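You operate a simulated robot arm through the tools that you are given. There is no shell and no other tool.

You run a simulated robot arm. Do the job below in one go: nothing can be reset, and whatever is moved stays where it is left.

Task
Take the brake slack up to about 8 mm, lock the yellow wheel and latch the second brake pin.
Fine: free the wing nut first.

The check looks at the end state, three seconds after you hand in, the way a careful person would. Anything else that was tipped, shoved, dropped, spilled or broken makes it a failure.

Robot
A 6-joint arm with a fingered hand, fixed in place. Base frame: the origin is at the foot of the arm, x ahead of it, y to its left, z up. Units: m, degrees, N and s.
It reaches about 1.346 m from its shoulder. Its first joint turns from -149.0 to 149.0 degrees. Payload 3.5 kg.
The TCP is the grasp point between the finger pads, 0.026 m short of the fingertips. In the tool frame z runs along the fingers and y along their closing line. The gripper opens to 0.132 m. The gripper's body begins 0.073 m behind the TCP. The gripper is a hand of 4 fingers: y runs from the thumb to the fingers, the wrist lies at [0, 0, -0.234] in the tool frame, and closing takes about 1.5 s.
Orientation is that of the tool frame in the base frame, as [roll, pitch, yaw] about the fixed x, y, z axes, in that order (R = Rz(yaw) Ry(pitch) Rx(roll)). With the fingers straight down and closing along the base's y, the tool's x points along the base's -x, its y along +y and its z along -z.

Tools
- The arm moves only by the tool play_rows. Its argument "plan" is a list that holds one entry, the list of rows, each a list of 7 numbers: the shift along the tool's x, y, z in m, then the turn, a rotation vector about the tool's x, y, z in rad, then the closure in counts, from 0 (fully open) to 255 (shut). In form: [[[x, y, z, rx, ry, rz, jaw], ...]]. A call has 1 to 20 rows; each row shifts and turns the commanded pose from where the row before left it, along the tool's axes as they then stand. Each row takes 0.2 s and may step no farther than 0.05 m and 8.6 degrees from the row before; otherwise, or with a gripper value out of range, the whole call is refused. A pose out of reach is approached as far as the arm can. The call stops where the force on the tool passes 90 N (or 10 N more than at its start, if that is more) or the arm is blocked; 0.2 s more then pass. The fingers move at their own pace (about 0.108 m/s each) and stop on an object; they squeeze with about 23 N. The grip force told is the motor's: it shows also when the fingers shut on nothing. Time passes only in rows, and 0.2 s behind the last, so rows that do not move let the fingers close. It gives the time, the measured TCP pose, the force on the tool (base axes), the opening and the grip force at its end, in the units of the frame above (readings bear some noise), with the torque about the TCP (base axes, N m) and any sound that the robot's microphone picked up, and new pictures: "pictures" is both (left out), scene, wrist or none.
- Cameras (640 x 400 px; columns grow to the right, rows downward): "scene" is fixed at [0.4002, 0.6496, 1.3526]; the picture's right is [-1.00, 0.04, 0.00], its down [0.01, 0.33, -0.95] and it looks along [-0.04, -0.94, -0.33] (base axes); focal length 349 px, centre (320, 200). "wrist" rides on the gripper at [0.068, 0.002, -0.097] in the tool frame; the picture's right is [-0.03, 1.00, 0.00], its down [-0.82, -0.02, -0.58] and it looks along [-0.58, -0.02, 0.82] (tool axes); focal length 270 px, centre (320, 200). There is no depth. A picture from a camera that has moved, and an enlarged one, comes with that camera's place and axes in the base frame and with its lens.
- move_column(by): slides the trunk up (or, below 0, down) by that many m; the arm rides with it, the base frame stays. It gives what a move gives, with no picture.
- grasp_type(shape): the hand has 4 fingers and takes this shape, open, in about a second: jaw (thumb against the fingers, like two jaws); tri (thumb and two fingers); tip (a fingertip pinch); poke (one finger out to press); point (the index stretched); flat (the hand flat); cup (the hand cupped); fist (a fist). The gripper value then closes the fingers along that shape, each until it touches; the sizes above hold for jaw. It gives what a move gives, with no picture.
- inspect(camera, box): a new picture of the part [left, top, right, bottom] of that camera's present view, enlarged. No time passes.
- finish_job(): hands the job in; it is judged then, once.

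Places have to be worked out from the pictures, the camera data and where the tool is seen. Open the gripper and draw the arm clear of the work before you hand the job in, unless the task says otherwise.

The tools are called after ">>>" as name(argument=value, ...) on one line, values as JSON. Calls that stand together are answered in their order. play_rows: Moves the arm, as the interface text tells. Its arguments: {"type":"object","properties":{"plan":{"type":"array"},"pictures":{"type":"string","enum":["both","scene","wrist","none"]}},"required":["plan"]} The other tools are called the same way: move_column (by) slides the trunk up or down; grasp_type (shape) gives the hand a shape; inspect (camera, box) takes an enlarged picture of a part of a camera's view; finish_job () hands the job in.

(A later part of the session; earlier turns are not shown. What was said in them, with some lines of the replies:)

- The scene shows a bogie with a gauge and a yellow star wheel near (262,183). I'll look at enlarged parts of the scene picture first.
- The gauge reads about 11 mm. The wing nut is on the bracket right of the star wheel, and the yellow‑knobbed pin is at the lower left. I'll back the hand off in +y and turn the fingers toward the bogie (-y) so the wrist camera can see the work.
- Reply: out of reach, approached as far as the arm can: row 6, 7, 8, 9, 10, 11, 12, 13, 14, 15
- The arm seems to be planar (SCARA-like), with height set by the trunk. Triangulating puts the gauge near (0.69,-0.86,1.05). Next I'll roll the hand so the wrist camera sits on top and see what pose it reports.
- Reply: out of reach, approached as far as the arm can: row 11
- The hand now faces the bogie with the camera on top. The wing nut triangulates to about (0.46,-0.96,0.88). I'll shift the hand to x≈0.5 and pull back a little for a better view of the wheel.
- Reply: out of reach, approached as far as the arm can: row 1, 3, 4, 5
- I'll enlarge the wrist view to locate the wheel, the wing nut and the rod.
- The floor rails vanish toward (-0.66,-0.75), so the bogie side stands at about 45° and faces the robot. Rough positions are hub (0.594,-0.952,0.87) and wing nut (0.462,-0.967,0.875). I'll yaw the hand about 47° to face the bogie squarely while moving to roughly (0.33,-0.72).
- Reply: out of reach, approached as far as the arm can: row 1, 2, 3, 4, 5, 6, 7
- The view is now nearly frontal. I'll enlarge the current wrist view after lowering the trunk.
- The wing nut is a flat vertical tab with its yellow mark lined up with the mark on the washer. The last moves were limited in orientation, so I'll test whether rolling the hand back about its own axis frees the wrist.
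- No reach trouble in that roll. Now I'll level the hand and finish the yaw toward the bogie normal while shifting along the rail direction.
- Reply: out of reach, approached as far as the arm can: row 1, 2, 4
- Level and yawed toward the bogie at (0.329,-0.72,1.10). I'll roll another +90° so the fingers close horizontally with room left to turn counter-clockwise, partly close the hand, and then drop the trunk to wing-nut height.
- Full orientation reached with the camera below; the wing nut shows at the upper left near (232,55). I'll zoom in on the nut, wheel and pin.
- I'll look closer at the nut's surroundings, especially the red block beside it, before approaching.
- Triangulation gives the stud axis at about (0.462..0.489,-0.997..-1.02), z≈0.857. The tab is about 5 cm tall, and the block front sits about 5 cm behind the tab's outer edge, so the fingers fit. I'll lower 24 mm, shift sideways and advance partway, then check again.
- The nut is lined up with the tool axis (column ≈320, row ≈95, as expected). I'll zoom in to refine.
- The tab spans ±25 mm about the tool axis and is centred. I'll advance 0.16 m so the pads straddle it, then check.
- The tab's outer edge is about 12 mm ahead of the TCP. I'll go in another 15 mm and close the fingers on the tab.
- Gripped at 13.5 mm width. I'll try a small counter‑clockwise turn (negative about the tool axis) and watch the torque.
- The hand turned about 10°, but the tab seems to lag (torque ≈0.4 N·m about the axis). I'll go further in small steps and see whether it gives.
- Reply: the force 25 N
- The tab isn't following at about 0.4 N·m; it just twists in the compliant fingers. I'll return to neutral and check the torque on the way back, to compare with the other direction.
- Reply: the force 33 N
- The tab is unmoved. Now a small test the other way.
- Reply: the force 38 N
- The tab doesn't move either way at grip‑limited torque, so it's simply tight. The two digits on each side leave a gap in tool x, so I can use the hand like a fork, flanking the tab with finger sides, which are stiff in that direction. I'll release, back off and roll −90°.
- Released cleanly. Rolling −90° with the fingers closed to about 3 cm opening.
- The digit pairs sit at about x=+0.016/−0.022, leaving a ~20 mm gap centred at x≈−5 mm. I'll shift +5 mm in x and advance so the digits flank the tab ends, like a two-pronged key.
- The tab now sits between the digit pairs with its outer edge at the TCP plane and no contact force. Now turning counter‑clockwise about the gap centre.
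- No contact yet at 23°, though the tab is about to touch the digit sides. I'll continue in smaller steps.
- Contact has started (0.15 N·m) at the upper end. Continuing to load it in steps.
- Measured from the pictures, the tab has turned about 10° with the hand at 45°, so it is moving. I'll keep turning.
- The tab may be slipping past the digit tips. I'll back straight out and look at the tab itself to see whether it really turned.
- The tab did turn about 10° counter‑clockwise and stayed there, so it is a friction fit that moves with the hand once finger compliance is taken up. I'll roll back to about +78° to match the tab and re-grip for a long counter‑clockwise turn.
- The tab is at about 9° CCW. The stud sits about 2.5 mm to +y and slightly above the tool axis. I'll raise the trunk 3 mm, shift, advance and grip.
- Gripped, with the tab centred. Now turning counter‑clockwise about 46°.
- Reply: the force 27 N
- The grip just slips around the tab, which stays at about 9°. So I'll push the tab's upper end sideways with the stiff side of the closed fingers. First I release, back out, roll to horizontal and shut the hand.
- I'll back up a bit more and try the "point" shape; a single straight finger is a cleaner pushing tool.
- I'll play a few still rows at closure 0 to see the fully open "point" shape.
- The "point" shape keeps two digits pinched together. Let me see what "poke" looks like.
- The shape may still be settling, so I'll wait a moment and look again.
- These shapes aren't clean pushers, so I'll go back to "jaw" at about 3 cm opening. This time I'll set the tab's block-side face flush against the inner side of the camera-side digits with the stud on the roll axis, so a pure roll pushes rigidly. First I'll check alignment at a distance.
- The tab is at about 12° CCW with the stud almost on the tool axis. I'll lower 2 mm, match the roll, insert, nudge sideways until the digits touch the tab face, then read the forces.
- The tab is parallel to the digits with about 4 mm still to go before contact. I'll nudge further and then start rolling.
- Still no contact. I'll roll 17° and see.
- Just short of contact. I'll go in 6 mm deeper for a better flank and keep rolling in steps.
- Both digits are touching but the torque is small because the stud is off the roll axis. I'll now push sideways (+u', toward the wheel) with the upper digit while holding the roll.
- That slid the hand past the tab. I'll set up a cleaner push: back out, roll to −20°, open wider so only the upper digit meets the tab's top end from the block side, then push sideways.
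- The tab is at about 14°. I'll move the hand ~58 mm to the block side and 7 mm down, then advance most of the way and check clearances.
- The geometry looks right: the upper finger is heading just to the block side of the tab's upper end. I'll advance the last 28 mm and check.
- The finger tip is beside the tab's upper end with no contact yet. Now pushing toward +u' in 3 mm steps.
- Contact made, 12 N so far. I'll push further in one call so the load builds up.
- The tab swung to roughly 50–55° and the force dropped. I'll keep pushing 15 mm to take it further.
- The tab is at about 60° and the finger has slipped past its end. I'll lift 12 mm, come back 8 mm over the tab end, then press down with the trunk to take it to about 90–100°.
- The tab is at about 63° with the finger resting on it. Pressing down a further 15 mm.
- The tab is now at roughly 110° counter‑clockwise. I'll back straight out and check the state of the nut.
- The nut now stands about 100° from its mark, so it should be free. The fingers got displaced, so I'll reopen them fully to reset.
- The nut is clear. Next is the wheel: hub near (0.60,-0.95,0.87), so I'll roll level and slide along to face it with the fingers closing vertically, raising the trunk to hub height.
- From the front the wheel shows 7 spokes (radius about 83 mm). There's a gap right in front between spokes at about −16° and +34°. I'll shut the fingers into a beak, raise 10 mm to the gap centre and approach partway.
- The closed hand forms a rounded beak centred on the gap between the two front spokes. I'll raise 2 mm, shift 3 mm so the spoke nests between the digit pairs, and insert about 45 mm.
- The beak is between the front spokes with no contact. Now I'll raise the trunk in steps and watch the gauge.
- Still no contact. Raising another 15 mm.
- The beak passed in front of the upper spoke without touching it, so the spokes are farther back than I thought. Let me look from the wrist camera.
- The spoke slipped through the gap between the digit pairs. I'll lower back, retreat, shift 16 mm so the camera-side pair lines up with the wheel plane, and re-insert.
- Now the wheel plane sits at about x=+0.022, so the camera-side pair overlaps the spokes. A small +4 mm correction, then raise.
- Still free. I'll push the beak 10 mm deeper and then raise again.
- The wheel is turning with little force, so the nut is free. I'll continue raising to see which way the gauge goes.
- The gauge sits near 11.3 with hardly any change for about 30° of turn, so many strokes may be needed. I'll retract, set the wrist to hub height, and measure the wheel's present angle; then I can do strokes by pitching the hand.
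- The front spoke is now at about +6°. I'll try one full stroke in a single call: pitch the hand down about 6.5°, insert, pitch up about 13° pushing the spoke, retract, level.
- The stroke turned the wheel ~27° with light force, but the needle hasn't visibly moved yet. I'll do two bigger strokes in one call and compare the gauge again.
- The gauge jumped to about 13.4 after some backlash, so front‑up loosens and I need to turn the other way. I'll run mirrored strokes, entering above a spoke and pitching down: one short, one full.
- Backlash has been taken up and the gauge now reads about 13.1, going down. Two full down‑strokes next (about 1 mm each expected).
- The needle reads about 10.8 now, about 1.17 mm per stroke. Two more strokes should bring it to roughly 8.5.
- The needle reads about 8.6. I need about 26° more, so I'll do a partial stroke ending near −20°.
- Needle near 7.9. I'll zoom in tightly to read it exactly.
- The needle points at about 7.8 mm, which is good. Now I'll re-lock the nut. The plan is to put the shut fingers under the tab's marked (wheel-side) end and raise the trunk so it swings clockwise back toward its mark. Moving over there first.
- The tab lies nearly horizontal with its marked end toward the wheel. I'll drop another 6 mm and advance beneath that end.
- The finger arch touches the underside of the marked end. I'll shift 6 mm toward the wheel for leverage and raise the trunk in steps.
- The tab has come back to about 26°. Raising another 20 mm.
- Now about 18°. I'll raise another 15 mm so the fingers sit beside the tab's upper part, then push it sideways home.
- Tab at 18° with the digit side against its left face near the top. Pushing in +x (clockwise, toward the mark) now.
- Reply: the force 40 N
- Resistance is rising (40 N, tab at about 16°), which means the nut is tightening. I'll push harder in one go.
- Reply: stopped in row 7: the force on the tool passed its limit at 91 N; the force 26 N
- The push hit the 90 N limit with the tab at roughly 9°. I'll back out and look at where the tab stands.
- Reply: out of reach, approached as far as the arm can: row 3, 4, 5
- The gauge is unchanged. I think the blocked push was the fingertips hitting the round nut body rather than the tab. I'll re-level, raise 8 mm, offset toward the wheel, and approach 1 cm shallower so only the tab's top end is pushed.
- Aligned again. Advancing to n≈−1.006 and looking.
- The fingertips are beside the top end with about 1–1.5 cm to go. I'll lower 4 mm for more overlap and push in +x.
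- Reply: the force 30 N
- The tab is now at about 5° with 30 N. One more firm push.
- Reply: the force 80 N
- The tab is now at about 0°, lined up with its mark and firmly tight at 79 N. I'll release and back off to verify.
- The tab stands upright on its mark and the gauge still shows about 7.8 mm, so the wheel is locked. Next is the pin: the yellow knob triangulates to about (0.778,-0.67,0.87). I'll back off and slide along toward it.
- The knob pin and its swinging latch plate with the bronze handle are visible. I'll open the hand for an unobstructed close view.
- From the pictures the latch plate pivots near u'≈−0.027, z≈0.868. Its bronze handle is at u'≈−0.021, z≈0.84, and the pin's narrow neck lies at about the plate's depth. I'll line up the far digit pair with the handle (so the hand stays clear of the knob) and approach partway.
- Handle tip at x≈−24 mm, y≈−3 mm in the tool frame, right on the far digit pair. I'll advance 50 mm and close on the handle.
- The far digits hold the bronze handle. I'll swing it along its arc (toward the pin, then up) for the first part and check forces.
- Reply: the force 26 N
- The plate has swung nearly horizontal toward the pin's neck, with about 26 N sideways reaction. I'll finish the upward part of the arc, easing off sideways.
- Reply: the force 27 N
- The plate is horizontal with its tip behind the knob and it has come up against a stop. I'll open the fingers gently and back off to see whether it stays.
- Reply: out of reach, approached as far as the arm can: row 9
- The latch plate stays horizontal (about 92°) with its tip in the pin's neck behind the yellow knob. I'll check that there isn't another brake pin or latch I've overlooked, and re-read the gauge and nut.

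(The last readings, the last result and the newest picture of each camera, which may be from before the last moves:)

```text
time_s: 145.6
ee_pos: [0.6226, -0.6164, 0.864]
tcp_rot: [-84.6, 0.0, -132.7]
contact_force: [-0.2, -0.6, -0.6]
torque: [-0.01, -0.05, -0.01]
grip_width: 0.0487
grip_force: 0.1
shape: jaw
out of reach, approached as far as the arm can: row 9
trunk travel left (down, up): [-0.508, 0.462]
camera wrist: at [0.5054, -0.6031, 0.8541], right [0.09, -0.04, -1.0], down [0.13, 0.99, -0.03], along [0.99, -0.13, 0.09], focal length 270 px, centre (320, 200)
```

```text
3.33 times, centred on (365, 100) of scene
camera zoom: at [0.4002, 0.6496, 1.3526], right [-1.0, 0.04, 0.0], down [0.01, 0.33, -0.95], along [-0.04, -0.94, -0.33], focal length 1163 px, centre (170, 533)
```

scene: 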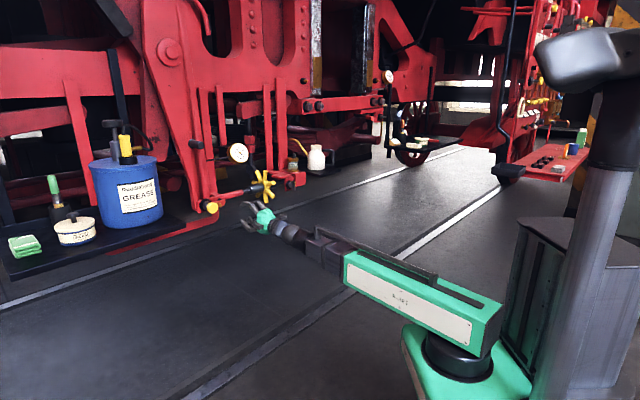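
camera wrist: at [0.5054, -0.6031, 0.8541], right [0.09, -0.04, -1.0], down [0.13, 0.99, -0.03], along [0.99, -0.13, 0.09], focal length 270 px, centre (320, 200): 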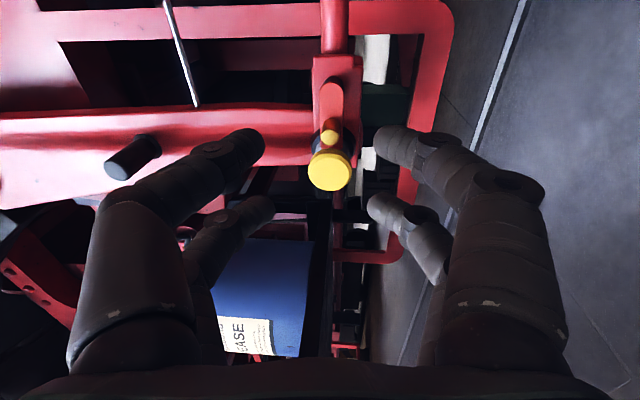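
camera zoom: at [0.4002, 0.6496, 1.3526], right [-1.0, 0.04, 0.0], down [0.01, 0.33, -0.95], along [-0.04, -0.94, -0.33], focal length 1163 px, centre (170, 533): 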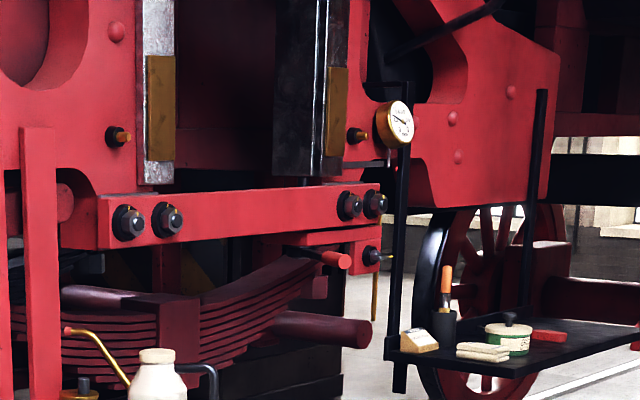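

Only these two pins exist: the plain upper one and the knobbed lower one, now latched. I'll level the hand, open it fully and draw it well clear of the work.

>>> play_rows(plan=[[[0, 0.021, -0.001, -0.09, 0, 0, 100], [0, 0, -0.03, 0, 0, 0, 0], [0, 0, -0.03, 0, 0, 0, 0], [0.02, 0, -0.02, 0, 0, 0, 0], [0.03, 0, 0, 0, 0, 0, 0], [0.03, 0, 0, 0, 0, 0, 0], [0, 0, 0, 0, 0, 0, 0], [0, 0, 0, 0, 0, 0, 0]]], pictures="both")

>>> inspect(camera="wrist", box=[200, 60, 440, 220])

>>> inspect(camera="scene", box=[190, 180, 250, 220])

>>> inspect(camera="scene", box=[229, 140, 251, 164])

>>> inspect(camera="scene", box=[265, 160, 315, 200])

```text
time_s: 147.4
ee_pos: [0.5079, -0.6213, 0.8445]
tcp_rot: [-89.6, 0.0, -132.8]
contact_force: [-0.1, -0.3, -0.7]
torque: [0.01, -0.01, 0.04]
grip_width: 0.1319
grip_force: 0.1
shape: jaw
trunk travel left (down, up): [-0.508, 0.462]
camera wrist: at [0.3894, -0.6063, 0.8421], right [0.02, 0.02, -1.0], down [0.13, 0.99, 0.02], along [0.99, -0.13, 0.02], focal length 270 px, centre (320, 200)
```

scene: 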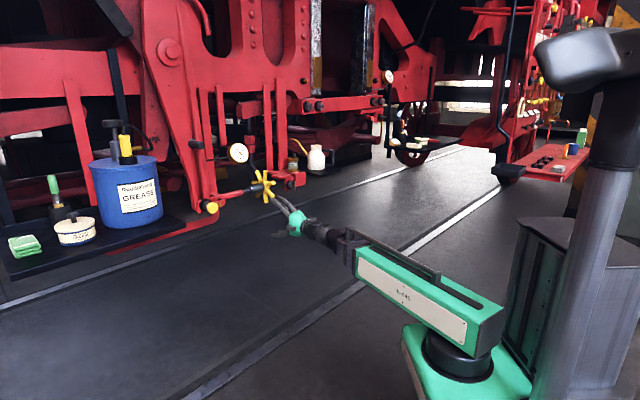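
wrist: 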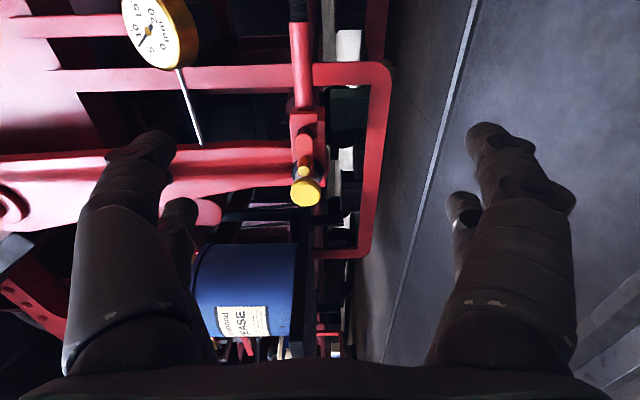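

```text
2.50 times, centred on (320, 140) of wrist
camera zoom: at [0.3894, -0.6063, 0.8421], right [0.02, 0.02, -1.0], down [0.13, 0.99, 0.02], along [0.99, -0.13, 0.02], focal length 676 px, centre (320, 350)
```

zoom: 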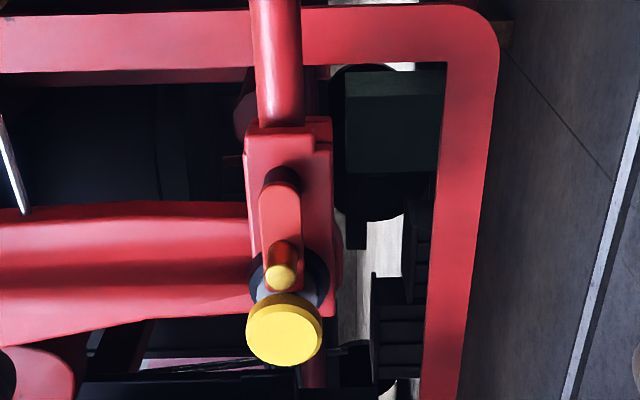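

```text
10.00 times, centred on (220, 200) of scene
camera zoom: at [0.4002, 0.6496, 1.3526], right [-1.0, 0.04, 0.0], down [0.01, 0.33, -0.95], along [-0.04, -0.94, -0.33], focal length 3490 px, centre (1320, 200)
```

zoom: 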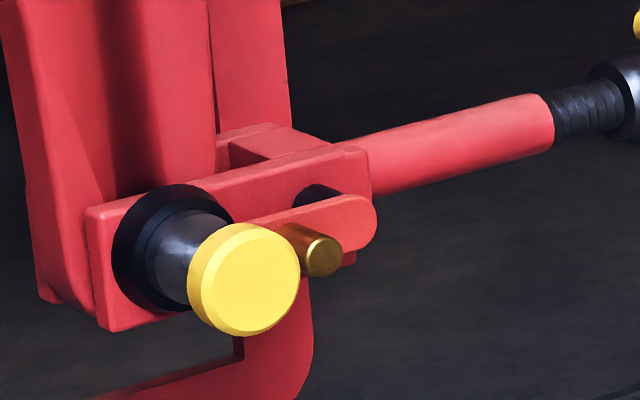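

```text
16.00 times, centred on (240, 152) of scene
camera zoom: at [0.4002, 0.6496, 1.3526], right [-1.0, 0.04, 0.0], down [0.01, 0.33, -0.95], along [-0.04, -0.94, -0.33], focal length 5584 px, centre (1600, 968)
```

zoom: 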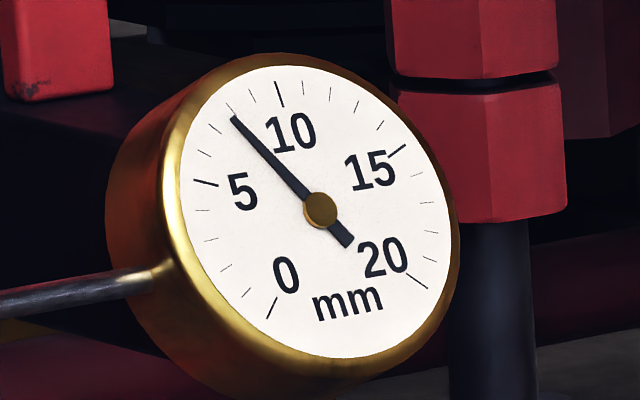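

```text
10.00 times, centred on (290, 180) of scene
camera zoom: at [0.4002, 0.6496, 1.3526], right [-1.0, 0.04, 0.0], down [0.01, 0.33, -0.95], along [-0.04, -0.94, -0.33], focal length 3490 px, centre (620, 400)
```

zoom: 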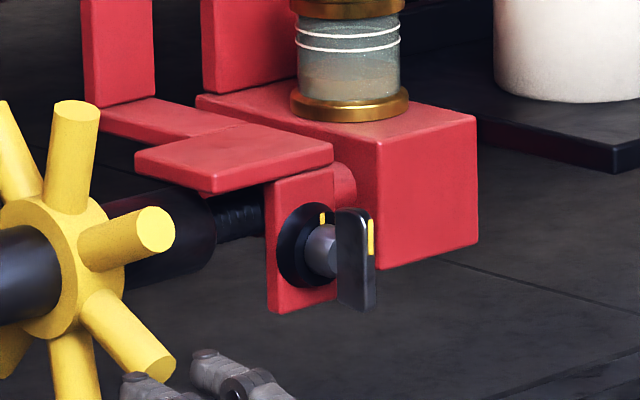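

Final state: the gauge shows about 8 mm, the wing nut is upright on its mark (locked), and the latch plate sits across the pin neck. The hand is open and about 18 cm clear of the work, and nothing else has moved. Handing in.

>>> finish_job()

```text
The job is handed in.
```

The brake slack reads about 8 mm (7.8 by my reading), the yellow wheel is locked, and the second brake pin is latched. I've handed the job in; no result from the check has come back.

- **Wing nut:** it was tight. I turned it about 100° counter‑clockwise to free it, adjusted the wheel, then turned it back until its yellow mark lined up as it was at the start. It is firmly tight; the last push took about 79 N. I did not test the wheel by pushing on it after locking.
- **Slack:** the gauge started at about 11 mm. I first turned the wheel the wrong way, which took it to about 13.4 mm, then brought it down. The reading did not change when I tightened the nut.
- **Pin:** I took the lower pin with the yellow knob as the second brake pin. Its latch plate is now horizontal, with its tip behind the knob, and it stayed there after I let go. I did not push the pin in.

The hand is open and about 18 cm clear of the work. I saw nothing else moved or tipped.
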